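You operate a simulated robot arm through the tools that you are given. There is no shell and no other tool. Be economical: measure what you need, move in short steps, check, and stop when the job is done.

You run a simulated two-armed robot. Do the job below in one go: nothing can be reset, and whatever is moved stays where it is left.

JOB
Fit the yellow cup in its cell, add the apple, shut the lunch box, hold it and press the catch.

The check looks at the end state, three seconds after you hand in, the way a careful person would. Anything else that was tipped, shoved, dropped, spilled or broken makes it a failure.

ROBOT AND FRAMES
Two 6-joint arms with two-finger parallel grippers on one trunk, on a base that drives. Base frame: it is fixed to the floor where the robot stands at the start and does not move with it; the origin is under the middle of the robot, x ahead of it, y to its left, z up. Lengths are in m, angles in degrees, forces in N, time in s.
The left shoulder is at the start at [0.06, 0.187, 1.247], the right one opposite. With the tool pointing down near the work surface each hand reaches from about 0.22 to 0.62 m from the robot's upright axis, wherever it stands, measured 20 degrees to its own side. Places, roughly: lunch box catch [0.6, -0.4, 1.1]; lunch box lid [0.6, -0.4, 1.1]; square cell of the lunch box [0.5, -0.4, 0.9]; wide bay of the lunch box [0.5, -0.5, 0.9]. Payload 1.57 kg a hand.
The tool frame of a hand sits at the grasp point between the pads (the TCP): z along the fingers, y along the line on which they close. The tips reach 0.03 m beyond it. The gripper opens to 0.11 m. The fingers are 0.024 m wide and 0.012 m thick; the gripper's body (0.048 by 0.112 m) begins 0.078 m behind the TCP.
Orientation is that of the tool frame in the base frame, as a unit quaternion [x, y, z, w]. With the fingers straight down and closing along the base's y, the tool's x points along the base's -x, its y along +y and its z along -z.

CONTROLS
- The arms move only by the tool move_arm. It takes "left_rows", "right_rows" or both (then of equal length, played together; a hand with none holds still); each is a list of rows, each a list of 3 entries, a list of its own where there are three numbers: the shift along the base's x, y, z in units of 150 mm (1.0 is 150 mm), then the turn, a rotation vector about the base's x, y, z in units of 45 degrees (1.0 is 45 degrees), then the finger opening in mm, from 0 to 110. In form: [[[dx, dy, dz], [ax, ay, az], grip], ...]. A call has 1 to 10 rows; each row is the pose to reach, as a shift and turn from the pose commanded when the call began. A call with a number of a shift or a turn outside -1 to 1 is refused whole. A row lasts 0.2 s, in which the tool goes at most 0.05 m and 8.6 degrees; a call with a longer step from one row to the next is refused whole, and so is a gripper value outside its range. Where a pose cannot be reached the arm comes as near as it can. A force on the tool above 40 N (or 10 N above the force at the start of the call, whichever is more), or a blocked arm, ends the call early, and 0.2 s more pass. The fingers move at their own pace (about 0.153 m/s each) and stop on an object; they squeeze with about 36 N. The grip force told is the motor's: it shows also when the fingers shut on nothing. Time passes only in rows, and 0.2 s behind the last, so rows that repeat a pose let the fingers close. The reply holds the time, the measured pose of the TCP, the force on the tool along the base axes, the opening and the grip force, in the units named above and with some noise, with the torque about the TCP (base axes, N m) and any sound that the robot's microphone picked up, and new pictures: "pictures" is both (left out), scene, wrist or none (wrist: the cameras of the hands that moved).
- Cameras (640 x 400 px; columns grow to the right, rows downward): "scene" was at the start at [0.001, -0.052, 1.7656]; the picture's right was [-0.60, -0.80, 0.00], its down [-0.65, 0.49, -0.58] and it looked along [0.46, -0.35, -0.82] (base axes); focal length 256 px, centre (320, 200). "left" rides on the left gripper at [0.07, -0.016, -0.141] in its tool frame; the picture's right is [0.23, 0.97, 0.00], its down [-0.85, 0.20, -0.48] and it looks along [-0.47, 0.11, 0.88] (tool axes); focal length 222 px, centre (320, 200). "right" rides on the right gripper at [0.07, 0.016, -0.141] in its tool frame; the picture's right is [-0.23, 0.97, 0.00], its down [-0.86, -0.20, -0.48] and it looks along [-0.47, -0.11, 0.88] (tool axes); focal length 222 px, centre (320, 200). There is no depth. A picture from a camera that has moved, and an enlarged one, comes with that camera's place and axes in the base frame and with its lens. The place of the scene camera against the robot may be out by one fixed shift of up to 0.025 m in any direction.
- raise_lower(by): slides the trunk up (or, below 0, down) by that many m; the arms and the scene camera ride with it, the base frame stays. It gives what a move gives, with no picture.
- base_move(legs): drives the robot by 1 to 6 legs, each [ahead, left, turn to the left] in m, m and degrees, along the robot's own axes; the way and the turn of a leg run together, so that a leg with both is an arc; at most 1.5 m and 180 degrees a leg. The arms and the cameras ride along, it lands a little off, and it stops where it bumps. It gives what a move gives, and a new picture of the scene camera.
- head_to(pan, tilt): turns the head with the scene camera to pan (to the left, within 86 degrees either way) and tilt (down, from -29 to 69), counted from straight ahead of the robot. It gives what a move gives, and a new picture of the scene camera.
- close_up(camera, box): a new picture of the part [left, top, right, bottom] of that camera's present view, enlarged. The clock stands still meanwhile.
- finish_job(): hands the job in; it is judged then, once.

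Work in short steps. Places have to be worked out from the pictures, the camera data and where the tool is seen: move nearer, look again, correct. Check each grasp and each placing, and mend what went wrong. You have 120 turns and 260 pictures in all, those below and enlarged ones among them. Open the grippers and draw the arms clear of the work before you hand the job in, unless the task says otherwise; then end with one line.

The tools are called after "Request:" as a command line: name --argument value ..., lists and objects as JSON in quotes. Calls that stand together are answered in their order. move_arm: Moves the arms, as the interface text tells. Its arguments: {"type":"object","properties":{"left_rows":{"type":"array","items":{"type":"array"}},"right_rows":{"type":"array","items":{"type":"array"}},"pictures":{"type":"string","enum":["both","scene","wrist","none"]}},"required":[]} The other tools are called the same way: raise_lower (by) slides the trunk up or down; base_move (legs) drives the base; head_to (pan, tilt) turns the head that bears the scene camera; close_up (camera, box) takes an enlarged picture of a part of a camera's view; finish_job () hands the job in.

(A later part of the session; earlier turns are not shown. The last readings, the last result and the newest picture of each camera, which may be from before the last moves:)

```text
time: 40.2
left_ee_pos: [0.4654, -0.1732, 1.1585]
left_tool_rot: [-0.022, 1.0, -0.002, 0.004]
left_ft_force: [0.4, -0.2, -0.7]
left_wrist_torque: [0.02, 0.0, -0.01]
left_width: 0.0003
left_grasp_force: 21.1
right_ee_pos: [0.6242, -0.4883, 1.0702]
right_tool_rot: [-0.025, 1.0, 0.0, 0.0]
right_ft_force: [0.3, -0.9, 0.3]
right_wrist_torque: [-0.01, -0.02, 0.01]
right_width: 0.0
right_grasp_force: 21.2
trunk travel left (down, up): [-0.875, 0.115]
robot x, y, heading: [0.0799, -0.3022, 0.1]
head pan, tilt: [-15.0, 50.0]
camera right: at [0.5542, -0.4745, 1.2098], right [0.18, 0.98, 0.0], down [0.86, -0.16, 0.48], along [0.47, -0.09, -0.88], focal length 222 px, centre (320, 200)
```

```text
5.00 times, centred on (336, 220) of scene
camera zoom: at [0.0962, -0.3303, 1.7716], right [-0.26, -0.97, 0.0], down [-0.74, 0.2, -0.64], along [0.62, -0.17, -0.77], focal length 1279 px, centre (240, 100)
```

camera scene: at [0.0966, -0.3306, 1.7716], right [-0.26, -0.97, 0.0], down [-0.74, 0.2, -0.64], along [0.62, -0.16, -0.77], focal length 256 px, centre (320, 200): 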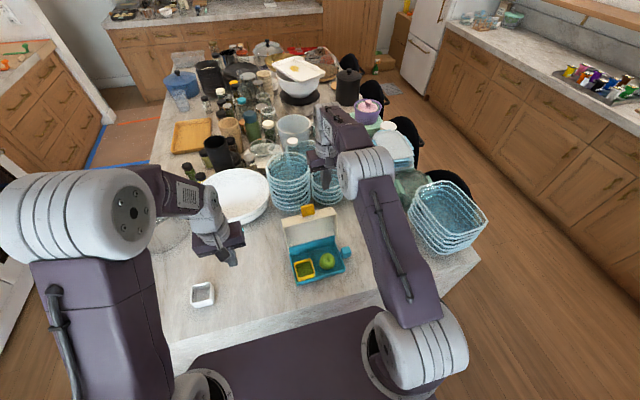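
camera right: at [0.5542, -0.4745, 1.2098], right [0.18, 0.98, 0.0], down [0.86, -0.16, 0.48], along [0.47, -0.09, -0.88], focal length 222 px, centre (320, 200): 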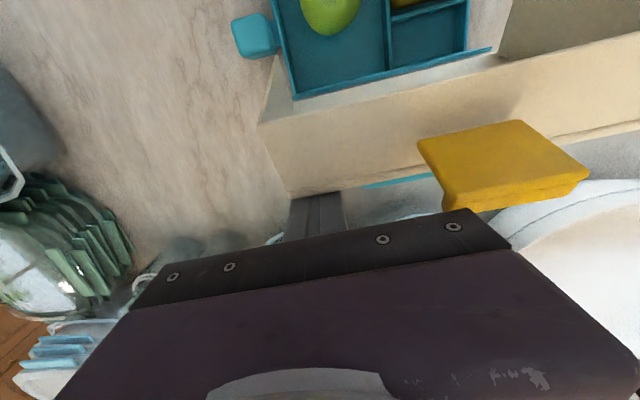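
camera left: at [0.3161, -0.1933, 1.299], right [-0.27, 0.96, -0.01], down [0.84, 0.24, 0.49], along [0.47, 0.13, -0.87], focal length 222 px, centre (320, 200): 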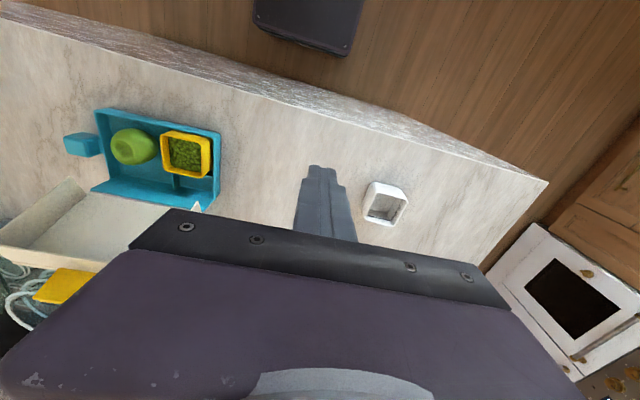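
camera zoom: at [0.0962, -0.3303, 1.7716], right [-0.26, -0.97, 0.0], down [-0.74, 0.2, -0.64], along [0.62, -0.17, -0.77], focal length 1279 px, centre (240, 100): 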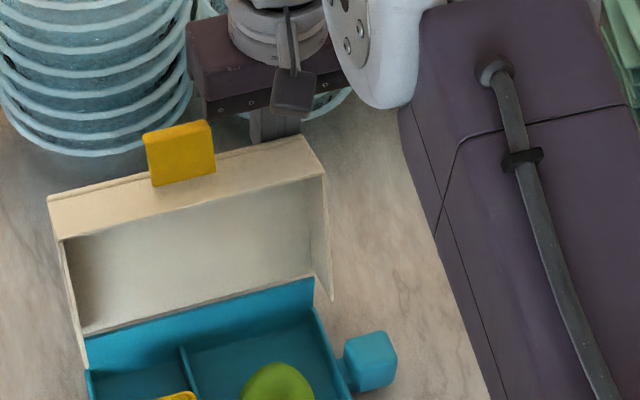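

The finger is right behind the plate. I'll pull slowly toward the robot 60 mm and watch.

Request:
move_arm --right_rows '[[[-0.06, 0, 0], [0, 0, 0], 0], [[-0.12, 0, 0], [0, 0, 0], 0], [[-0.18, 0, 0], [0, 0, 0], 0], [[-0.24, 0, 0], [0, 0, 0], 0], [[-0.3, 0, 0], [0, 0, 0], 0], [[-0.36, 0, 0], [0, 0, 0], 0], [[-0.4, 0, 0], [0, 0, 0], 0]]' --pictures "wrist"

Request:
close_up --camera "scene" --box '[272, 180, 400, 260]'

```text
time: 41.8
left_ee_pos: [0.4668, -0.1745, 1.1585]
left_tool_rot: [-0.022, 1.0, -0.002, 0.005]
left_ft_force: [-0.5, 0.0, 0.3]
left_wrist_torque: [0.01, 0.01, -0.04]
left_width: 0.0001
left_grasp_force: 21.3
right_ee_pos: [0.5664, -0.489, 1.071]
right_tool_rot: [-0.024, 1.0, 0.0, 0.0]
right_ft_force: [0.4, 0.0, 0.4]
right_wrist_torque: [-0.03, -0.05, -0.01]
right_width: 0.0
right_grasp_force: 21.6
trunk travel left (down, up): [-0.875, 0.115]
robot x, y, heading: [0.0797, -0.3018, -0.1]
head pan, tilt: [-15.0, 50.0]
camera right: at [0.4952, -0.4743, 1.2096], right [0.18, 0.98, 0.0], down [0.86, -0.16, 0.48], along [0.47, -0.09, -0.88], focal length 222 px, centre (320, 200)
```

right: 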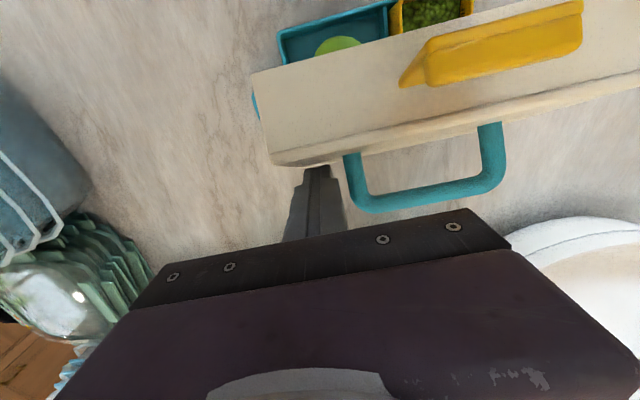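

```text
5.00 times, centred on (336, 220) of scene
camera zoom: at [0.0972, -0.3307, 1.7716], right [-0.26, -0.97, 0.0], down [-0.74, 0.2, -0.64], along [0.62, -0.16, -0.77], focal length 1279 px, centre (240, 100)
```

zoom: 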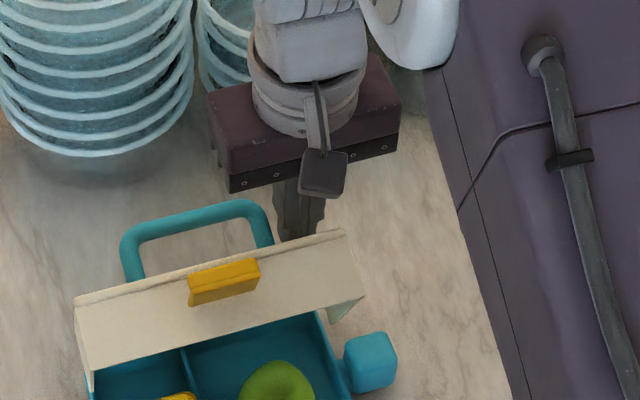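

The lid follows with almost no force. I'll continue 60 mm more.

Request:
move_arm --right_rows '[[[-0.06, 0, 0], [0, 0, 0], 0], [[-0.12, 0, 0], [0, 0, 0], 0], [[-0.18, 0, 0], [0, 0, 0], 0], [[-0.24, 0, 0], [0, 0, 0], 0], [[-0.3, 0, 0], [0, 0, 0], 0], [[-0.36, 0, 0], [0, 0, 0], 0], [[-0.4, 0, 0], [0, 0, 0], 0]]' --pictures "wrist"

Request:
close_up --camera "scene" --box '[272, 180, 400, 260]'

```text
time: 43.4
left_ee_pos: [0.4662, -0.1731, 1.1582]
left_tool_rot: [-0.022, 1.0, -0.002, 0.005]
left_ft_force: [-0.5, 0.1, -0.8]
left_wrist_torque: [0.02, 0.0, 0.01]
left_width: 0.0
left_grasp_force: 21.8
right_ee_pos: [0.5047, -0.4874, 1.0714]
right_tool_rot: [-0.024, 1.0, 0.0, -0.001]
right_ft_force: [0.1, -0.2, -0.8]
right_wrist_torque: [-0.02, -0.02, 0.03]
right_width: 0.0
right_grasp_force: 21.4
trunk travel left (down, up): [-0.875, 0.115]
robot x, y, heading: [0.0779, -0.2968, 0.0]
head pan, tilt: [-15.0, 50.0]
camera right: at [0.4342, -0.4744, 1.2095], right [0.18, 0.98, 0.0], down [0.86, -0.16, 0.48], along [0.47, -0.09, -0.88], focal length 222 px, centre (320, 200)
```

right: 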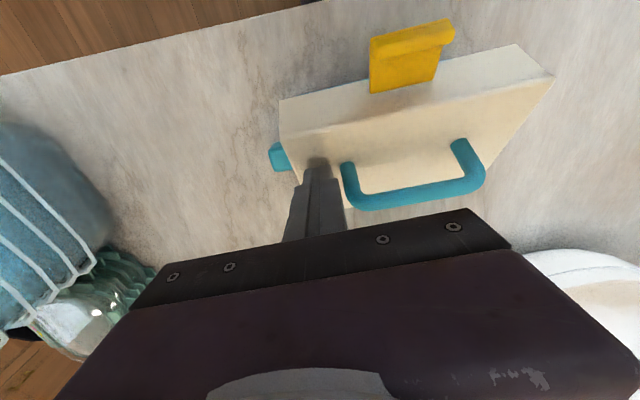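

```text
5.00 times, centred on (336, 220) of scene
camera zoom: at [0.097, -0.3305, 1.7716], right [-0.26, -0.97, 0.0], down [-0.74, 0.2, -0.64], along [0.62, -0.16, -0.77], focal length 1279 px, centre (240, 100)
```

zoom: 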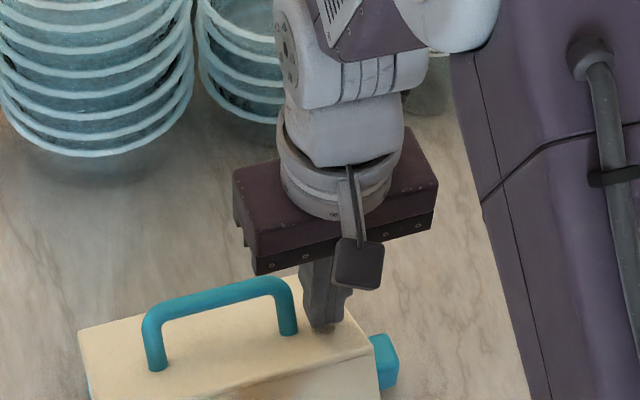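

The lid is now over or nearly closed. I'll look lower in the scene view.

Request:
close_up --camera "scene" --box '[264, 210, 392, 290]'

Request:
close_up --camera "right" --box '[240, 0, 560, 200]'

Request:
close_up --camera "left" --box '[0, 80, 320, 280]'

```text
5.00 times, centred on (328, 250) of scene
camera zoom: at [0.097, -0.3305, 1.7716], right [-0.26, -0.97, 0.0], down [-0.74, 0.2, -0.64], along [0.62, -0.16, -0.77], focal length 1279 px, centre (280, -50)
```

zoom: 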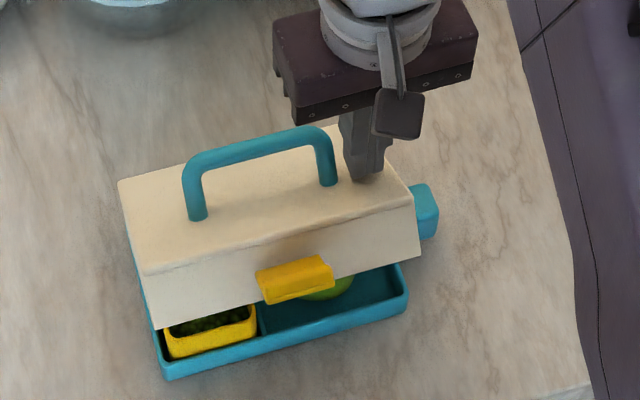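

```text
2.00 times, centred on (400, 100) of right
camera zoom: at [0.4342, -0.4744, 1.2095], right [0.18, 0.98, 0.0], down [0.86, -0.16, 0.48], along [0.47, -0.09, -0.88], focal length 444 px, centre (160, 400)
```

zoom: 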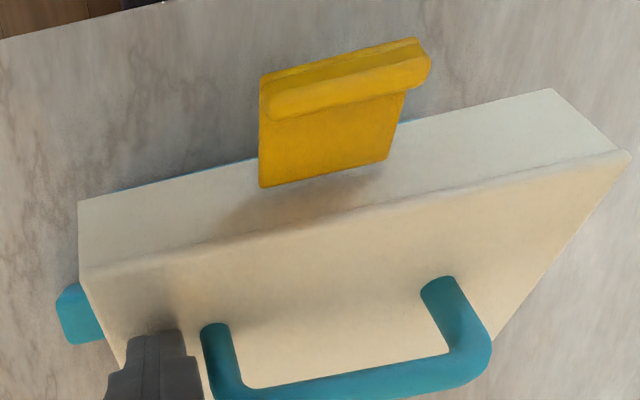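

```text
2.00 times, centred on (160, 180) of left
camera zoom: at [0.3963, -0.1925, 1.2988], right [-0.27, 0.96, -0.01], down [0.84, 0.24, 0.48], along [0.47, 0.12, -0.87], focal length 444 px, centre (640, 240)
```

zoom: 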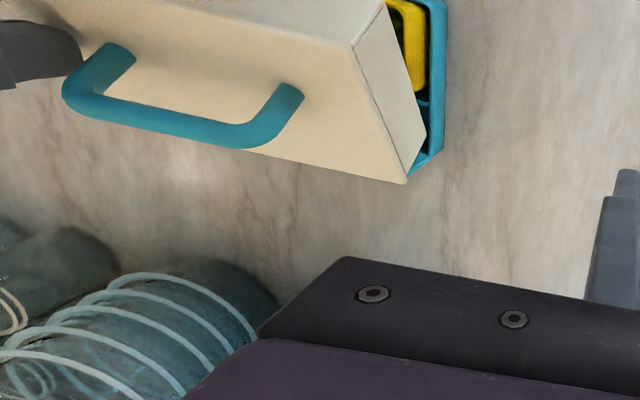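

The lid is about 35° open and holds itself. The catch is a yellow flap on the front. I'll push down and slightly toward the robot with the fingertip to close it further.

Request:
move_arm --right_rows '[[[-0.03, 0, -0.04], [0, 0, 0], 0], [[-0.06, 0, -0.08], [0, 0, 0], 0], [[-0.09, 0, -0.13], [0, 0, 0], 0], [[-0.12, 0, -0.18], [0, 0, 0], 0], [[-0.13, 0, -0.23], [0, 0, 0], 0], [[-0.14, 0, -0.28], [0, 0, 0], 0]]' --pictures "wrist"

Request:
close_up --camera "scene" --box '[264, 210, 392, 290]'

```text
time: 44.8
left_ee_pos: [0.4668, -0.1738, 1.1584]
left_tool_rot: [-0.022, 1.0, -0.001, 0.004]
left_ft_force: [0.1, 0.4, -1.0]
left_wrist_torque: [0.01, 0.01, 0.03]
left_width: 0.0001
left_grasp_force: 20.9
right_ee_pos: [0.4843, -0.4889, 1.0277]
right_tool_rot: [-0.024, 1.0, 0.0, 0.0]
right_ft_force: [0.3, 0.2, 0.0]
right_wrist_torque: [0.01, 0.02, 0.02]
right_width: 0.0
right_grasp_force: 21.1
trunk travel left (down, up): [-0.875, 0.115]
robot x, y, heading: [0.0826, -0.3035, -0.0]
head pan, tilt: [-15.0, 50.0]
camera right: at [0.4142, -0.4741, 1.1674], right [0.18, 0.98, 0.0], down [0.86, -0.16, 0.48], along [0.47, -0.09, -0.88], focal length 222 px, centre (320, 200)
```

right: 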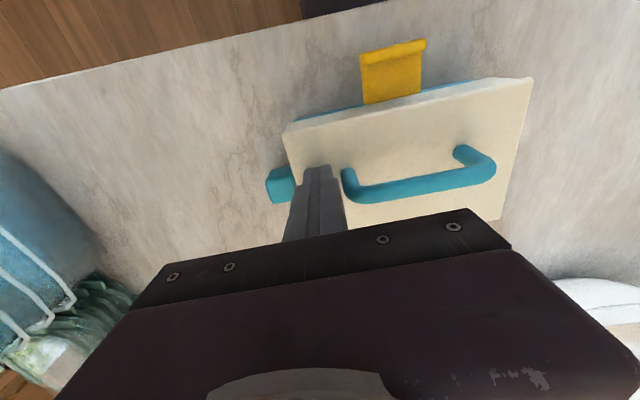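

```text
5.00 times, centred on (328, 250) of scene
camera zoom: at [0.0975, -0.3306, 1.7716], right [-0.26, -0.97, 0.0], down [-0.74, 0.2, -0.64], along [0.62, -0.16, -0.77], focal length 1279 px, centre (280, -50)
```

zoom: 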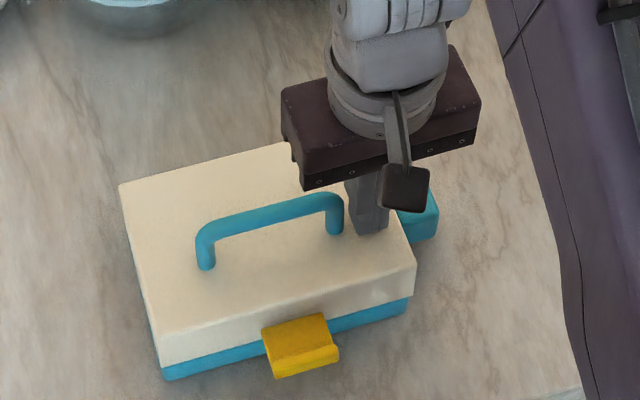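

It's almost shut. I'll press down a bit more until contact force shows.

Request:
move_arm --right_rows '[[[0, 0, -0.03], [0, 0, 0], 0], [[0, 0, -0.06], [0, 0, 0], 0], [[0, 0, -0.09], [0, 0, 0], 0], [[0, 0, -0.12], [0, 0, 0], 0], [[0, 0, -0.14], [0, 0, 0], 0]]' --pictures "none"

Request:
close_up --camera "scene" --box '[280, 225, 376, 285]'

Request:
close_up --camera "left" --box '[0, 40, 240, 190]'

```text
time: 45.5
left_ee_pos: [0.4624, -0.1729, 1.1611]
left_tool_rot: [-0.021, 1.0, -0.002, 0.006]
left_ft_force: [0.2, 0.1, 0.0]
left_wrist_torque: [-0.01, -0.03, -0.02]
left_width: 0.0
left_grasp_force: 21.1
right_ee_pos: [0.485, -0.4887, 1.0228]
right_tool_rot: [-0.026, 1.0, -0.001, 0.007]
right_ft_force: [-8.8, -4.4, 35.8]
right_wrist_torque: [-0.14, 0.27, 0.12]
right_width: 0.0003
right_grasp_force: 21.3
trunk travel left (down, up): [-0.875, 0.115]
robot x, y, heading: [0.0783, -0.3032, 0.0]
head pan, tilt: [-15.0, 50.0]
stopped in row 3 (right hand): the force on the tool passed its limit at 48 N (the readings are from after the stop); the commanded pose is now the measured one
```

```text
6.67 times, centred on (328, 255) of scene
camera zoom: at [0.0905, -0.3294, 1.7721], right [-0.26, -0.97, 0.0], down [-0.74, 0.2, -0.65], along [0.62, -0.17, -0.76], focal length 1706 px, centre (267, -167)
```

zoom: 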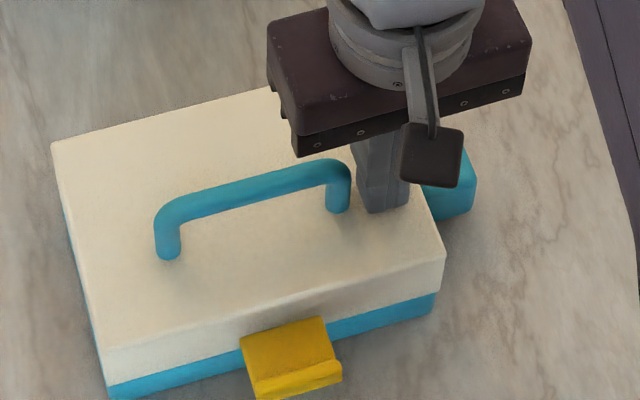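

```text
2.67 times, centred on (120, 115) of left
camera zoom: at [0.3917, -0.1919, 1.3004], right [-0.27, 0.96, -0.01], down [0.84, 0.24, 0.49], along [0.47, 0.12, -0.87], focal length 592 px, centre (853, 427)
```

zoom: 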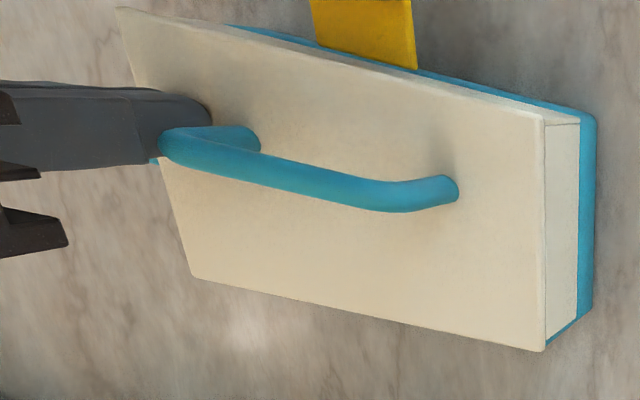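

The lid is shut with its top at z ≈ 0.992. The block on the right side of the box at about (0.50, -0.535) looks like the thing to hold while pressing the catch. I'll lift the right hand over it and start turning it 90° so the fingers straddle the block along x.

Request:
move_arm --right_rows '[[[0, 0, 0.25], [0, 0, 0], 20], [[0, 0, 0.5], [0, 0, 0.1], 50], [[0, -0.15, 0.65], [0, 0, 0.28], 70], [[0.05, -0.3, 0.65], [0, 0, 0.46], 70], [[0.1, -0.33, 0.65], [0, 0, 0.64], 70], [[0.1, -0.33, 0.65], [0, 0, 0.82], 70], [[0.1, -0.33, 0.65], [0, 0, 1.0], 70], [[0.1, -0.33, 0.65], [0, 0, 1.0], 70]]' --pictures "none"

Request:
move_arm --right_rows '[[[0, 0, 0], [0, 0, 0.18], 70], [[0, 0, 0], [0, 0, 0.36], 70], [[0, 0, 0], [0, 0, 0.54], 70], [[0, 0, 0], [0, 0, 0.72], 70], [[0, 0, 0], [0, 0, 0.9], 70], [[0, 0, 0], [0, 0, 1.0], 70], [[0, 0, 0], [0, 0, 1.0], 70]]'

```text
time: 47.3
left_ee_pos: [0.4664, -0.1726, 1.1569]
left_tool_rot: [-0.023, 1.0, -0.003, 0.004]
left_ft_force: [0.3, 0.5, 0.3]
left_wrist_torque: [-0.01, -0.03, -0.01]
left_width: 0.0
left_grasp_force: 21.4
right_ee_pos: [0.5037, -0.537, 1.1178]
right_tool_rot: [-0.406, 0.914, 0.003, 0.004]
right_ft_force: [0.2, 0.2, -0.7]
right_wrist_torque: [0.01, -0.02, 0.0]
right_width: 0.0699
right_grasp_force: 0.0
trunk travel left (down, up): [-0.875, 0.115]
robot x, y, heading: [0.0799, -0.3015, 0.2]
head pan, tilt: [-15.0, 50.0]
```

```text
time: 48.9
left_ee_pos: [0.4676, -0.1745, 1.1591]
left_tool_rot: [-0.022, 1.0, -0.002, 0.005]
left_ft_force: [0.3, -1.1, -0.4]
left_wrist_torque: [-0.01, 0.0, 0.03]
left_width: 0.0002
left_grasp_force: 21.1
right_ee_pos: [0.5033, -0.5369, 1.1176]
right_tool_rot: [0.725, -0.689, -0.003, -0.003]
right_ft_force: [-0.1, 0.3, -0.1]
right_wrist_torque: [0.0, 0.01, 0.01]
right_width: 0.0698
right_grasp_force: 0.1
trunk travel left (down, up): [-0.875, 0.115]
robot x, y, heading: [0.0764, -0.3027, 0.3]
head pan, tilt: [-15.0, 50.0]
camera scene: at [0.0972, -0.3307, 1.7716], right [-0.26, -0.97, 0.0], down [-0.74, 0.2, -0.64], along [0.62, -0.17, -0.77], focal length 256 px, centre (320, 200)
camera right: at [0.4905, -0.6087, 1.256], right [-0.98, 0.18, 0.0], down [0.16, 0.86, 0.49], along [0.08, 0.48, -0.87], focal length 222 px, centre (320, 200)
```

scene: 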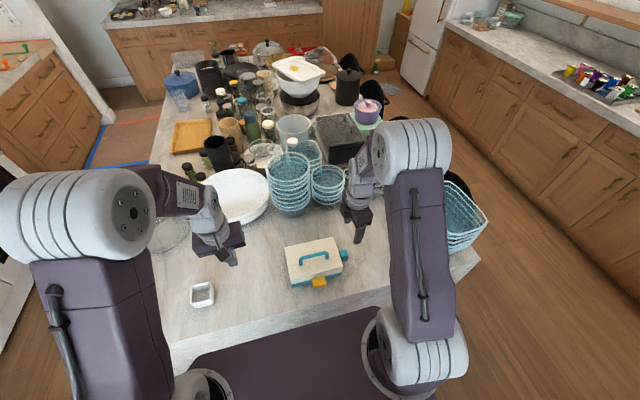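
right: 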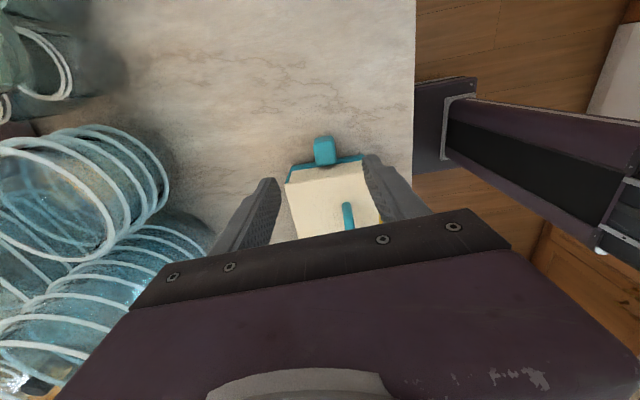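

The turn worked, and the block shows between the fingers. I'll zoom for its exact place.

Request:
close_up --camera "right" --box '[260, 110, 404, 200]'

Request:
close_up --camera "scene" --box '[272, 230, 368, 290]'

```text
4.44 times, centred on (332, 155) of right
camera zoom: at [0.4905, -0.6087, 1.256], right [-0.98, 0.18, 0.0], down [0.16, 0.86, 0.49], along [0.08, 0.48, -0.87], focal length 987 px, centre (267, 400)
```

zoom: 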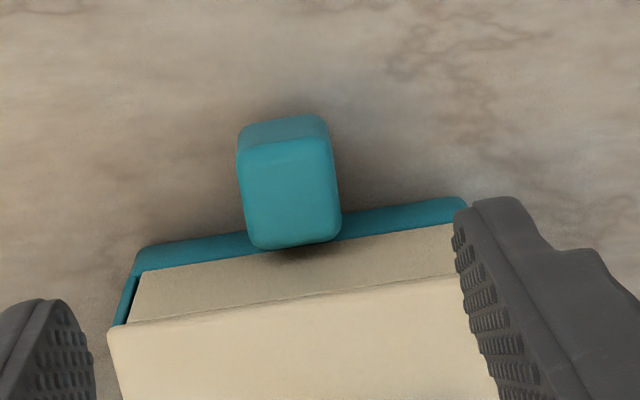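

```text
6.67 times, centred on (320, 260) of scene
camera zoom: at [0.0972, -0.3307, 1.7716], right [-0.26, -0.97, 0.0], down [-0.74, 0.2, -0.64], along [0.62, -0.17, -0.77], focal length 1706 px, centre (320, -200)
```

zoom: 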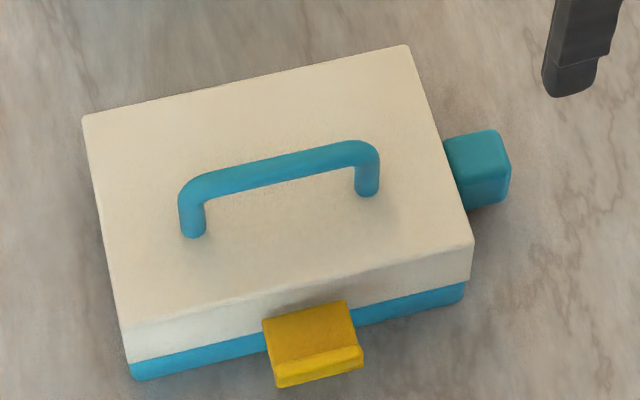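

The block is about 31 mm, centred near (0.497, -0.517). I'll shift over it, descend partway, and recheck.

Request:
move_arm --right_rows '[[[-0.045, 0.1, -0.2], [0, 0, -0.03], 70], [[-0.045, 0.1, -0.45], [0, 0, -0.03], 70], [[-0.045, 0.1, -0.65], [0, 0, -0.03], 70], [[-0.045, 0.1, -0.65], [0, 0, -0.03], 70]]' --pictures "wrist"

Request:
close_up --camera "scene" --box '[288, 230, 384, 290]'

```text
time: 49.9
left_ee_pos: [0.4663, -0.1731, 1.1589]
left_tool_rot: [-0.022, 1.0, -0.003, 0.004]
left_ft_force: [0.0, 0.4, 0.0]
left_wrist_torque: [0.01, 0.02, -0.02]
left_width: 0.0
left_grasp_force: 21.5
right_ee_pos: [0.4979, -0.5217, 1.018]
right_tool_rot: [0.716, -0.698, -0.002, -0.004]
right_ft_force: [-0.2, -0.7, 0.0]
right_wrist_torque: [0.01, 0.01, -0.01]
right_width: 0.07
right_grasp_force: 0.1
trunk travel left (down, up): [-0.875, 0.115]
robot x, y, heading: [0.0793, -0.3005, -0.1]
head pan, tilt: [-15.0, 50.0]
camera right: at [0.4816, -0.5919, 1.1573], right [-0.98, 0.2, 0.0], down [0.18, 0.86, 0.49], along [0.1, 0.48, -0.87], focal length 222 px, centre (320, 200)
```

right: 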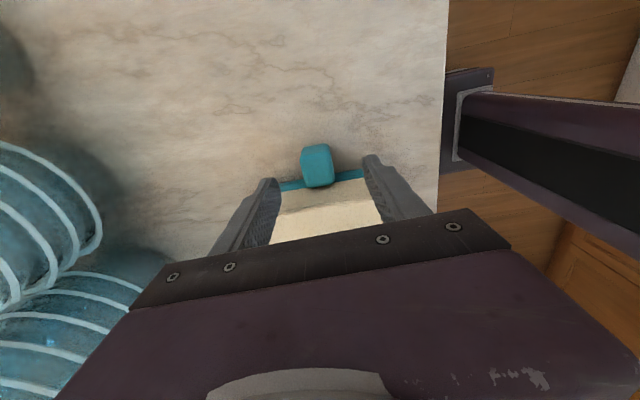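

```text
6.67 times, centred on (336, 260) of scene
camera zoom: at [0.0965, -0.3301, 1.7716], right [-0.26, -0.97, 0.0], down [-0.74, 0.2, -0.64], along [0.62, -0.17, -0.77], focal length 1706 px, centre (213, -200)
```

zoom: 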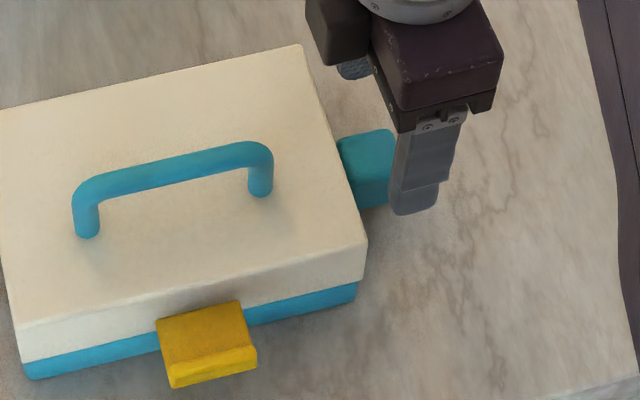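

The block is centred in x and about 6 mm further in y, which is within finger width. I'll descend to TCP z 0.957 and close on it.

Request:
move_arm --right_rows '[[[0, 0.013, -0.2], [0, 0, 0], 70], [[0, 0.013, -0.35], [0, 0, 0], 70], [[0, 0.013, -0.4], [0, 0, 0], 70], [[0, 0.013, -0.4], [0, 0, 0], 40], [[0, 0.013, -0.4], [0, 0, 0], 20], [[0, 0.013, -0.4], [0, 0, 0], 15], [[0, 0.013, -0.4], [0, 0, 0], 15]]' --pictures "wrist"

Request:
close_up --camera "scene" --box '[288, 230, 384, 290]'

```text
time: 51.5
left_ee_pos: [0.4679, -0.1737, 1.1584]
left_tool_rot: [-0.021, 1.0, -0.002, 0.005]
left_ft_force: [-0.3, -0.8, 0.0]
left_wrist_torque: [0.02, -0.01, 0.02]
left_width: 0.0
left_grasp_force: 21.2
right_ee_pos: [0.4965, -0.5205, 0.9592]
right_tool_rot: [0.716, -0.698, -0.003, -0.003]
right_ft_force: [1.6, 0.6, 1.2]
right_wrist_torque: [0.06, 0.06, -0.36]
right_width: 0.0299
right_grasp_force: 36.4
trunk travel left (down, up): [-0.875, 0.115]
robot x, y, heading: [0.0779, -0.3059, 0.0]
head pan, tilt: [-15.0, 50.0]
camera right: at [0.4817, -0.5906, 1.0986], right [-0.98, 0.2, 0.0], down [0.18, 0.86, 0.49], along [0.1, 0.48, -0.87], focal length 222 px, centre (320, 200)
```

right: 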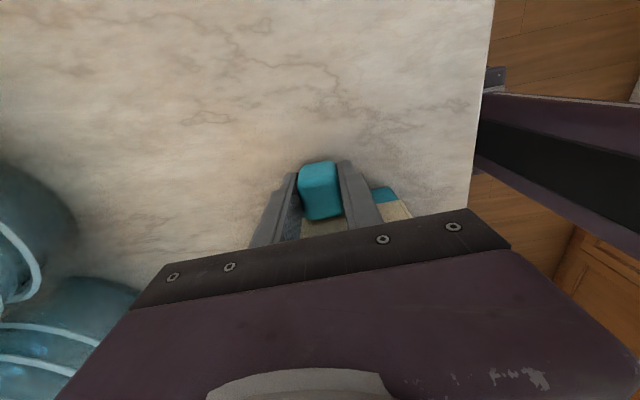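

```text
6.67 times, centred on (336, 260) of scene
camera zoom: at [0.0976, -0.3303, 1.7716], right [-0.26, -0.97, 0.0], down [-0.74, 0.2, -0.64], along [0.62, -0.17, -0.77], focal length 1706 px, centre (213, -200)
```

zoom: 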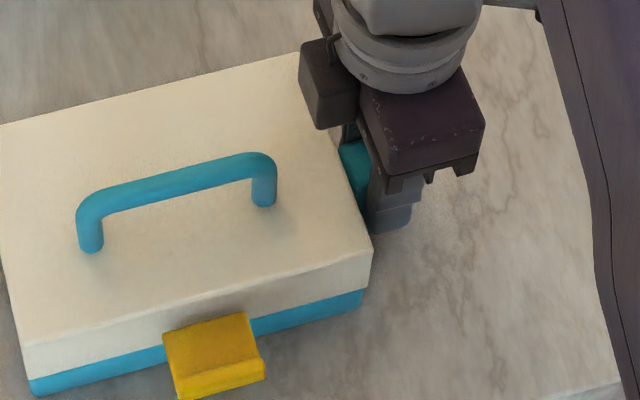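

The block is gripped at 30 mm with the box steady. Now I'll bring the left hand in front of the catch to inspect it.

Request:
move_arm --left_rows '[[[-0.2, -0.15, 0], [0, 0, 0], 0], [[-0.4, -0.3, 0], [0, 0, 0], 0], [[-0.6, -0.45, 0], [0, 0, 0], 0], [[-0.75, -0.65, 0], [0, 0, 0], 0], [[-0.85, -0.85, 0], [0, 0, 0], 0], [[-0.9, -1, 0], [0, 0, 0], 0]]' --pictures "none"

Request:
move_arm --left_rows '[[[0, -0.2, 0], [0, 0, 0], 0], [[0, -0.4, -0.1], [0, 0, 0], 0], [[0, -0.5, -0.2], [0, 0, 0], 0], [[0, -0.5, -0.2], [0, 0, 0], 0]]'

Request:
close_up --camera "left" --box '[200, 90, 440, 240]'

Request:
close_up --camera "scene" --box '[280, 240, 376, 300]'

```text
time: 52.9
left_ee_pos: [0.3314, -0.3233, 1.1574]
left_tool_rot: [-0.021, 1.0, -0.003, 0.004]
left_ft_force: [0.1, -0.6, 0.4]
left_wrist_torque: [-0.03, -0.01, 0.04]
left_width: 0.0
left_grasp_force: 21.3
right_ee_pos: [0.4951, -0.5207, 0.9608]
right_tool_rot: [0.716, -0.698, -0.003, -0.003]
right_ft_force: [1.6, -0.4, 1.6]
right_wrist_torque: [-0.45, -0.04, -0.05]
right_width: 0.0298
right_grasp_force: 35.9
trunk travel left (down, up): [-0.875, 0.115]
robot x, y, heading: [0.0804, -0.3025, 0.2]
head pan, tilt: [-15.0, 50.0]
```

```text
time: 53.9
left_ee_pos: [0.3314, -0.4006, 1.1286]
left_tool_rot: [-0.022, 1.0, -0.003, 0.004]
left_ft_force: [-0.3, -0.5, 0.3]
left_wrist_torque: [0.0, -0.02, 0.02]
left_width: 0.0
left_grasp_force: 21.0
right_ee_pos: [0.4965, -0.5208, 0.9588]
right_tool_rot: [0.716, -0.698, -0.004, -0.003]
right_ft_force: [-0.1, 1.1, -0.1]
right_wrist_torque: [-0.02, 0.07, 0.07]
right_width: 0.0296
right_grasp_force: 36.2
trunk travel left (down, up): [-0.875, 0.115]
robot x, y, heading: [0.0782, -0.3011, 0.1]
head pan, tilt: [-15.0, 50.0]
camera scene: at [0.0971, -0.3304, 1.7716], right [-0.26, -0.97, 0.0], down [-0.74, 0.2, -0.64], along [0.62, -0.17, -0.77], focal length 256 px, centre (320, 200)
camera left: at [0.2605, -0.4188, 1.2703], right [-0.27, 0.96, -0.01], down [0.84, 0.24, 0.48], along [0.47, 0.12, -0.87], focal length 222 px, centre (320, 200)
```

scene: 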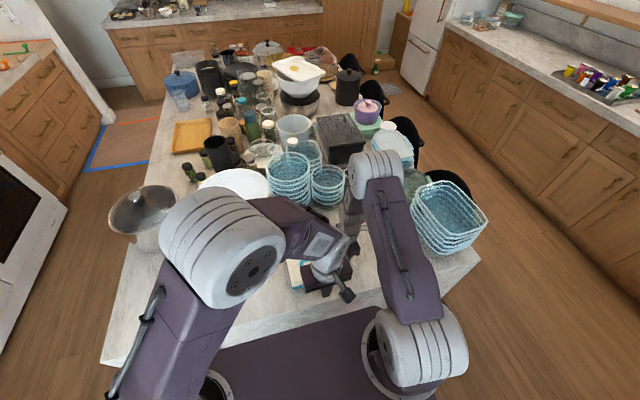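
left: 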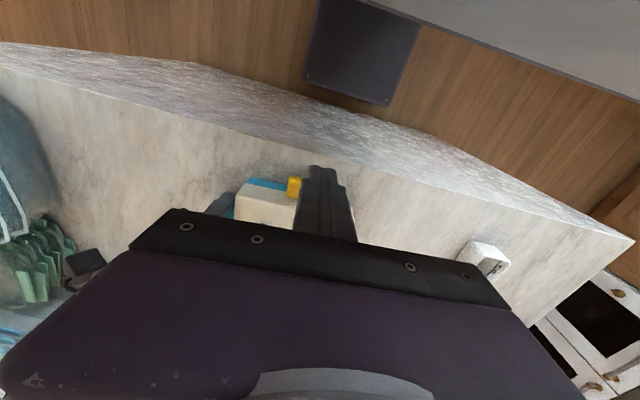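

```text
2.67 times, centred on (320, 165) of left
camera zoom: at [0.2605, -0.4188, 1.2703], right [-0.27, 0.96, -0.01], down [0.84, 0.24, 0.48], along [0.47, 0.12, -0.87], focal length 592 px, centre (320, 293)
```

zoom: 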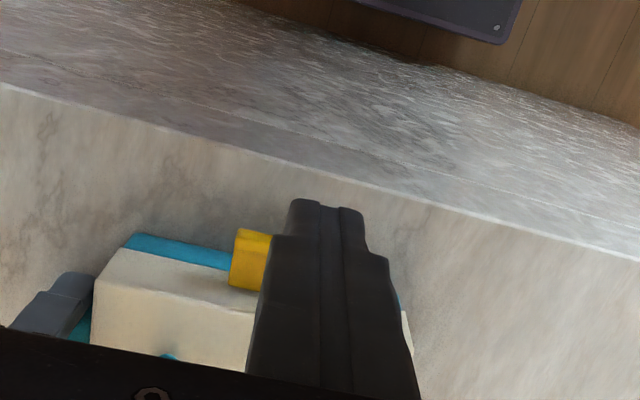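

```text
6.67 times, centred on (328, 270) of scene
camera zoom: at [0.0971, -0.3304, 1.7716], right [-0.26, -0.97, 0.0], down [-0.74, 0.2, -0.64], along [0.62, -0.17, -0.77], focal length 1706 px, centre (267, -267)
```

zoom: 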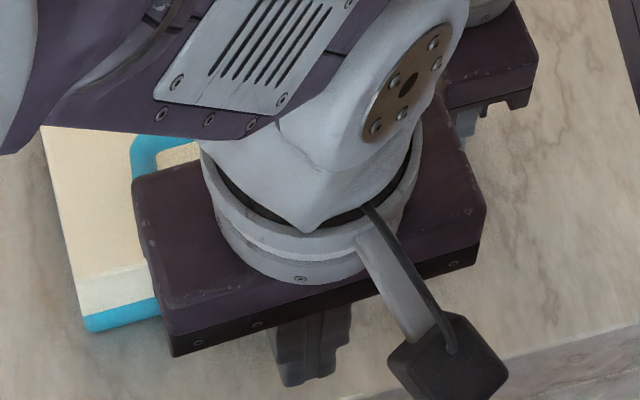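

The closed fingers hide the catch, so I'll open them to see it.

Request:
move_arm --left_rows '[[[0, 0, 0], [0, 0, 0], 110], [[0, 0, 0], [0, 0, 0], 110], [[0, 0, 0], [0, 0, 0], 110]]' --pictures "none"

Request:
close_up --camera "left" --box '[230, 140, 390, 240]'

```text
time: 54.7
left_ee_pos: [0.3318, -0.3998, 1.1299]
left_tool_rot: [-0.022, 1.0, -0.002, 0.004]
left_ft_force: [0.2, 1.2, 0.1]
left_wrist_torque: [0.03, -0.03, 0.02]
left_width: 0.11
left_grasp_force: 0.0
right_ee_pos: [0.4949, -0.5227, 0.9613]
right_tool_rot: [0.716, -0.698, -0.003, -0.003]
right_ft_force: [-0.8, 0.6, -1.6]
right_wrist_torque: [0.0, 0.08, -0.09]
right_width: 0.0298
right_grasp_force: 35.8
trunk travel left (down, up): [-0.875, 0.115]
robot x, y, heading: [0.08, -0.3005, 0.1]
head pan, tilt: [-15.0, 50.0]
```

```text
4.00 times, centred on (310, 190) of left
camera zoom: at [0.2605, -0.4185, 1.2705], right [-0.27, 0.96, -0.01], down [0.84, 0.24, 0.48], along [0.47, 0.12, -0.87], focal length 888 px, centre (360, 240)
```

zoom: 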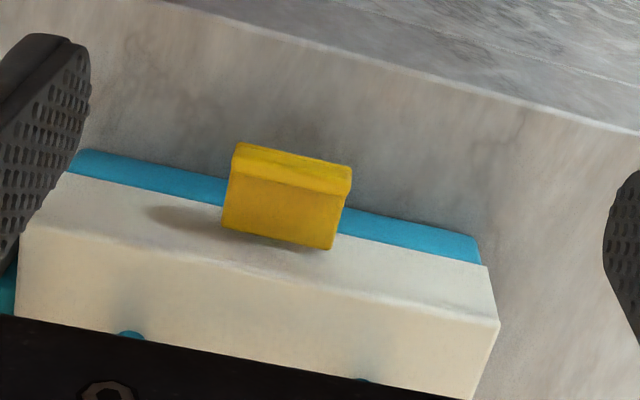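

The catch is a flap standing out from the lid's front wall, about 28 mm long, centred at y ≈ -0.406, with its free lip at x ≈ 0.40. I'll close the left fingers and place the tips just above the free end.

Request:
move_arm --left_rows '[[[0, 0, 0], [0, 0, 0], 50], [[0.1, -0.02, 0], [0, 0, 0], 0], [[0.25, -0.04, 0], [0, 0, 0], 0], [[0.42, -0.04, -0.15], [0, 0, 0], 0], [[0.467, -0.04, -0.4], [0, 0, 0], 0], [[0.467, -0.04, -0.6], [0, 0, 0], 0], [[0.467, -0.04, -0.6], [0, 0, 0], 0]]' --pictures "wrist"

Request:
close_up --camera "scene" --box '[272, 240, 400, 320]'

Request:
close_up --camera "left" --box '[230, 100, 390, 200]'

```text
time: 56.3
left_ee_pos: [0.4026, -0.404, 1.0367]
left_tool_rot: [-0.022, 1.0, -0.003, 0.004]
left_ft_force: [0.0, 1.4, -0.1]
left_wrist_torque: [0.01, 0.04, 0.02]
left_width: 0.0
left_grasp_force: 20.9
right_ee_pos: [0.4963, -0.5206, 0.9602]
right_tool_rot: [0.716, -0.698, -0.002, -0.003]
right_ft_force: [0.2, -0.3, -0.3]
right_wrist_torque: [-0.12, 0.24, 0.03]
right_width: 0.03
right_grasp_force: 36.2
trunk travel left (down, up): [-0.875, 0.115]
robot x, y, heading: [0.0813, -0.3025, 0.0]
head pan, tilt: [-15.0, 50.0]
camera left: at [0.3318, -0.4237, 1.1781], right [-0.27, 0.96, -0.01], down [0.84, 0.24, 0.48], along [0.47, 0.12, -0.87], focal length 222 px, centre (320, 200)
```

left: 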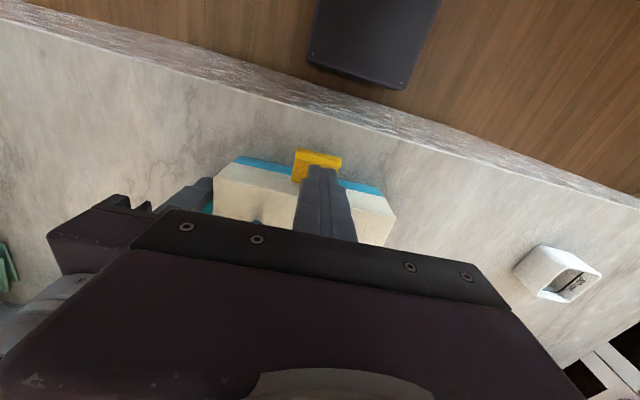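

```text
5.00 times, centred on (336, 280) of scene
camera zoom: at [0.0973, -0.3307, 1.7716], right [-0.26, -0.97, 0.0], down [-0.74, 0.2, -0.64], along [0.62, -0.17, -0.77], focal length 1279 px, centre (240, -200)
```

zoom: 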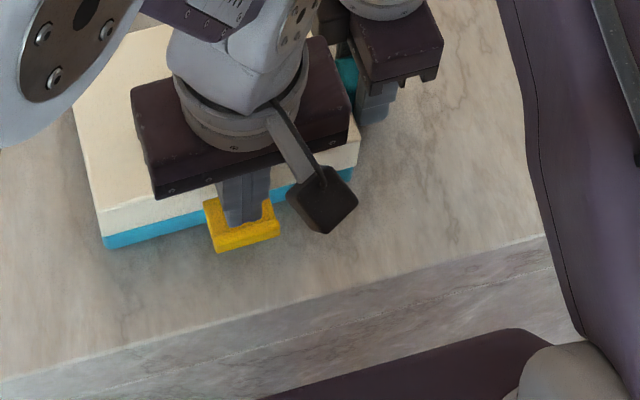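

```text
4.00 times, centred on (310, 150) of left
camera zoom: at [0.3318, -0.4237, 1.1781], right [-0.27, 0.96, -0.01], down [0.84, 0.24, 0.48], along [0.47, 0.12, -0.87], focal length 888 px, centre (360, 400)
```

zoom: 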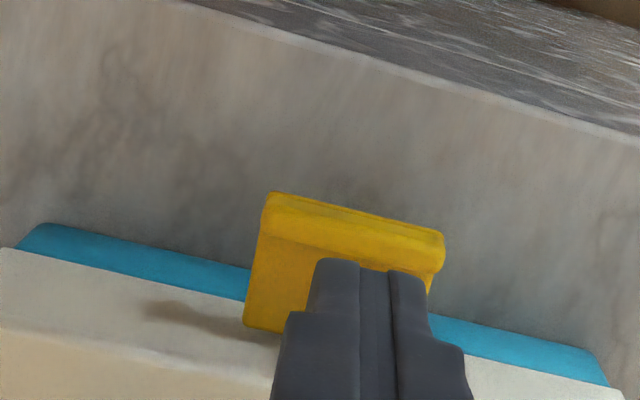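

The tip lines up with the lip end of the flap, about 4 mm left of centre. I'll shift 4 mm and press down slowly.

Request:
move_arm --left_rows '[[[0, -0.03, -0.05], [0, 0, 0], 0], [[0, -0.03, -0.1], [0, 0, 0], 0], [[0, -0.03, -0.14], [0, 0, 0], 0], [[0, -0.03, -0.18], [0, 0, 0], 0], [[0, -0.03, -0.22], [0, 0, 0], 0], [[0, -0.03, -0.26], [0, 0, 0], 0], [[0, -0.03, -0.3], [0, 0, 0], 0]]' --pictures "none"

Request:
close_up --camera "scene" --box '[272, 240, 400, 320]'

Request:
close_up --camera "left" --box '[230, 100, 390, 200]'

```text
time: 57.9
left_ee_pos: [0.4025, -0.4102, 0.9929]
left_tool_rot: [-0.022, 1.0, -0.002, 0.004]
left_ft_force: [0.7, -0.9, 1.1]
left_wrist_torque: [0.01, -0.02, -0.02]
left_width: 0.0
left_grasp_force: 21.3
right_ee_pos: [0.4972, -0.5203, 0.9601]
right_tool_rot: [0.716, -0.698, -0.003, -0.003]
right_ft_force: [0.6, 0.7, -1.2]
right_wrist_torque: [-0.11, -0.12, -0.28]
right_width: 0.0297
right_grasp_force: 35.9
trunk travel left (down, up): [-0.875, 0.115]
robot x, y, heading: [0.0772, -0.2989, 0.2]
head pan, tilt: [-15.0, 50.0]
```

```text
5.00 times, centred on (336, 280) of scene
camera zoom: at [0.0975, -0.3308, 1.7716], right [-0.26, -0.97, 0.0], down [-0.74, 0.2, -0.64], along [0.62, -0.17, -0.77], focal length 1279 px, centre (240, -200)
```

zoom: 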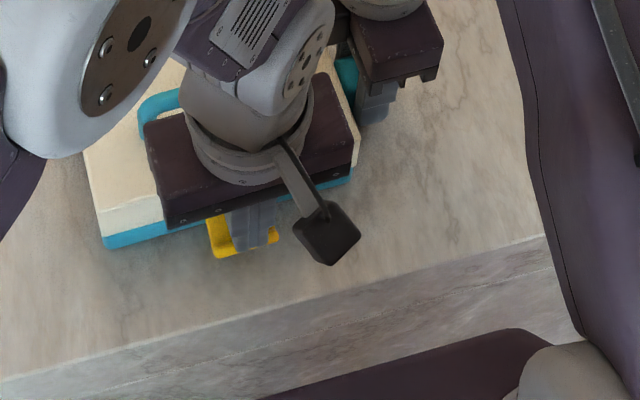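

```text
4.00 times, centred on (310, 150) of left
camera zoom: at [0.3317, -0.4284, 1.1338], right [-0.27, 0.96, -0.01], down [0.84, 0.24, 0.48], along [0.47, 0.12, -0.87], focal length 888 px, centre (360, 400)
```

zoom: 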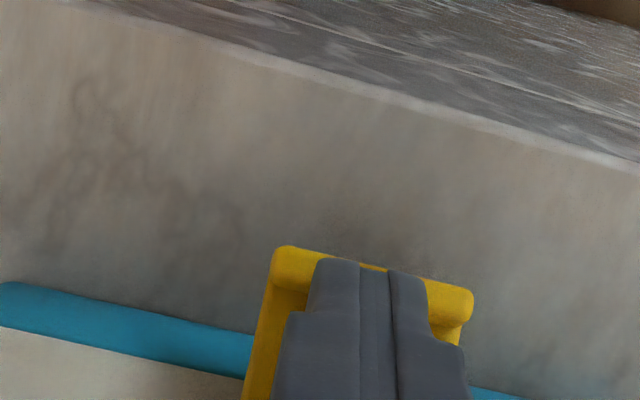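

The flap swings down with little force. I'll follow it down and then push it inward against the front of the box.

Request:
move_arm --left_rows '[[[0, 0.01, -0.05], [0, 0, 0], 0], [[0.01, 0.01, -0.1], [0, 0, 0], 0], [[0.03, 0.01, -0.15], [0, 0, 0], 0], [[0.05, 0.01, -0.18], [0, 0, 0], 0], [[0.08, 0.01, -0.18], [0, 0, 0], 0]]' --pictures "none"

Request:
close_up --camera "scene" --box '[272, 240, 400, 320]'

Request:
close_up --camera "left" --box '[230, 100, 390, 200]'

```text
time: 58.9
left_ee_pos: [0.4115, -0.4088, 0.9709]
left_tool_rot: [-0.022, 1.0, -0.005, 0.007]
left_ft_force: [4.1, 3.2, 10.1]
left_wrist_torque: [0.19, -0.21, 0.01]
left_width: 0.0
left_grasp_force: 21.2
right_ee_pos: [0.4962, -0.5204, 0.9588]
right_tool_rot: [0.716, -0.698, -0.002, -0.003]
right_ft_force: [1.6, -1.9, 3.5]
right_wrist_torque: [0.57, 0.28, 0.08]
right_width: 0.0297
right_grasp_force: 35.6
trunk travel left (down, up): [-0.875, 0.115]
robot x, y, heading: [0.0796, -0.3028, 0.2]
head pan, tilt: [-15.0, 50.0]
stopped in row 4 (left hand): the force on the tool passed its limit at 46 N (the readings are from after the stop); the commanded pose is now the measured one
```

```text
5.00 times, centred on (336, 280) of scene
camera zoom: at [0.0968, -0.3298, 1.7716], right [-0.26, -0.97, 0.0], down [-0.74, 0.2, -0.64], along [0.62, -0.17, -0.77], focal length 1279 px, centre (240, -200)
```

zoom: 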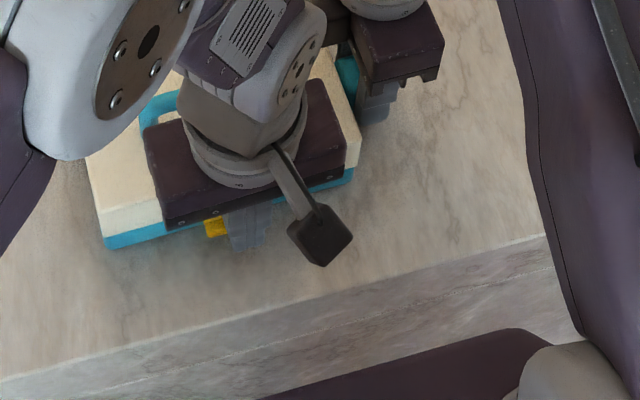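

```text
4.00 times, centred on (310, 150) of left
camera zoom: at [0.3396, -0.4277, 1.1109], right [-0.27, 0.96, -0.01], down [0.84, 0.24, 0.49], along [0.47, 0.12, -0.87], focal length 888 px, centre (360, 400)
```

zoom: 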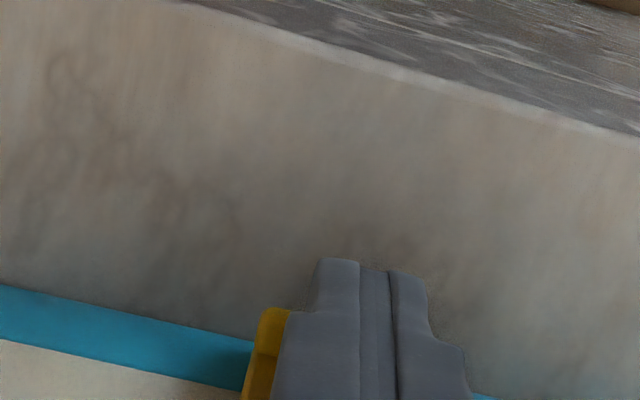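

The flap has folded down near the box front. I'll ease up 4 mm and push inward (+x) on it.

Request:
move_arm --left_rows '[[[-0.03, 0, 0.02], [0, 0, 0], 0], [[0, 0, 0.02], [0, 0, 0], 0], [[0.03, 0, 0.02], [0, 0, 0], 0], [[0.06, 0, 0.02], [0, 0, 0], 0], [[0.09, 0, 0.02], [0, 0, 0], 0], [[0.12, 0, 0.02], [0, 0, 0], 0], [[0.15, 0, 0.02], [0, 0, 0], 0], [[0.18, 0, 0.02], [0, 0, 0], 0]]' --pictures "none"

Request:
close_up --camera "left" --box '[230, 100, 390, 200]'

Request:
close_up --camera "scene" --box '[272, 240, 400, 320]'

```text
time: 60.7
left_ee_pos: [0.4349, -0.4081, 0.9728]
left_tool_rot: [-0.022, 1.0, 0.0, 0.002]
left_ft_force: [-23.7, 16.6, -6.5]
left_wrist_torque: [0.29, 0.32, 0.03]
left_width: 0.0
left_grasp_force: 21.5
right_ee_pos: [0.4984, -0.5221, 0.9605]
right_tool_rot: [0.716, -0.698, 0.0, -0.005]
right_ft_force: [22.6, -16.7, 1.3]
right_wrist_torque: [-0.03, 0.32, -1.61]
right_width: 0.0343
right_grasp_force: 35.9
trunk travel left (down, up): [-0.875, 0.115]
robot x, y, heading: [0.0821, -0.3016, -0.1]
head pan, tilt: [-15.0, 50.0]
```

```text
4.00 times, centred on (310, 150) of left
camera zoom: at [0.3649, -0.4275, 1.1127], right [-0.27, 0.96, 0.0], down [0.84, 0.24, 0.48], along [0.47, 0.13, -0.88], focal length 888 px, centre (360, 400)
```

zoom: 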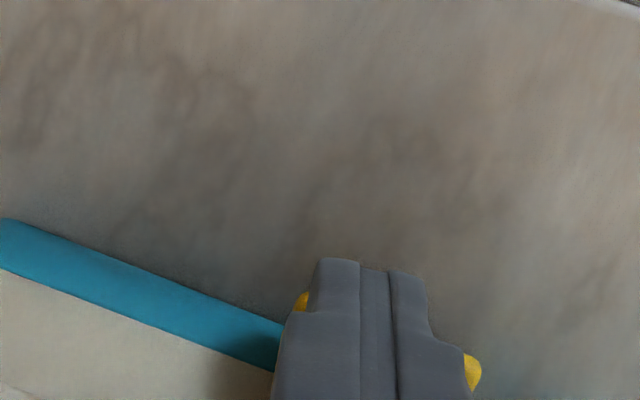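

```text
5.00 times, centred on (336, 280) of scene
camera zoom: at [0.0972, -0.331, 1.7715], right [-0.26, -0.97, 0.0], down [-0.74, 0.2, -0.64], along [0.62, -0.16, -0.77], focal length 1279 px, centre (240, -200)
```

zoom: 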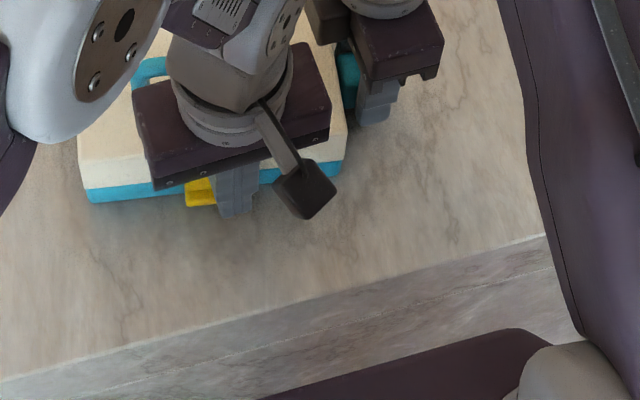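

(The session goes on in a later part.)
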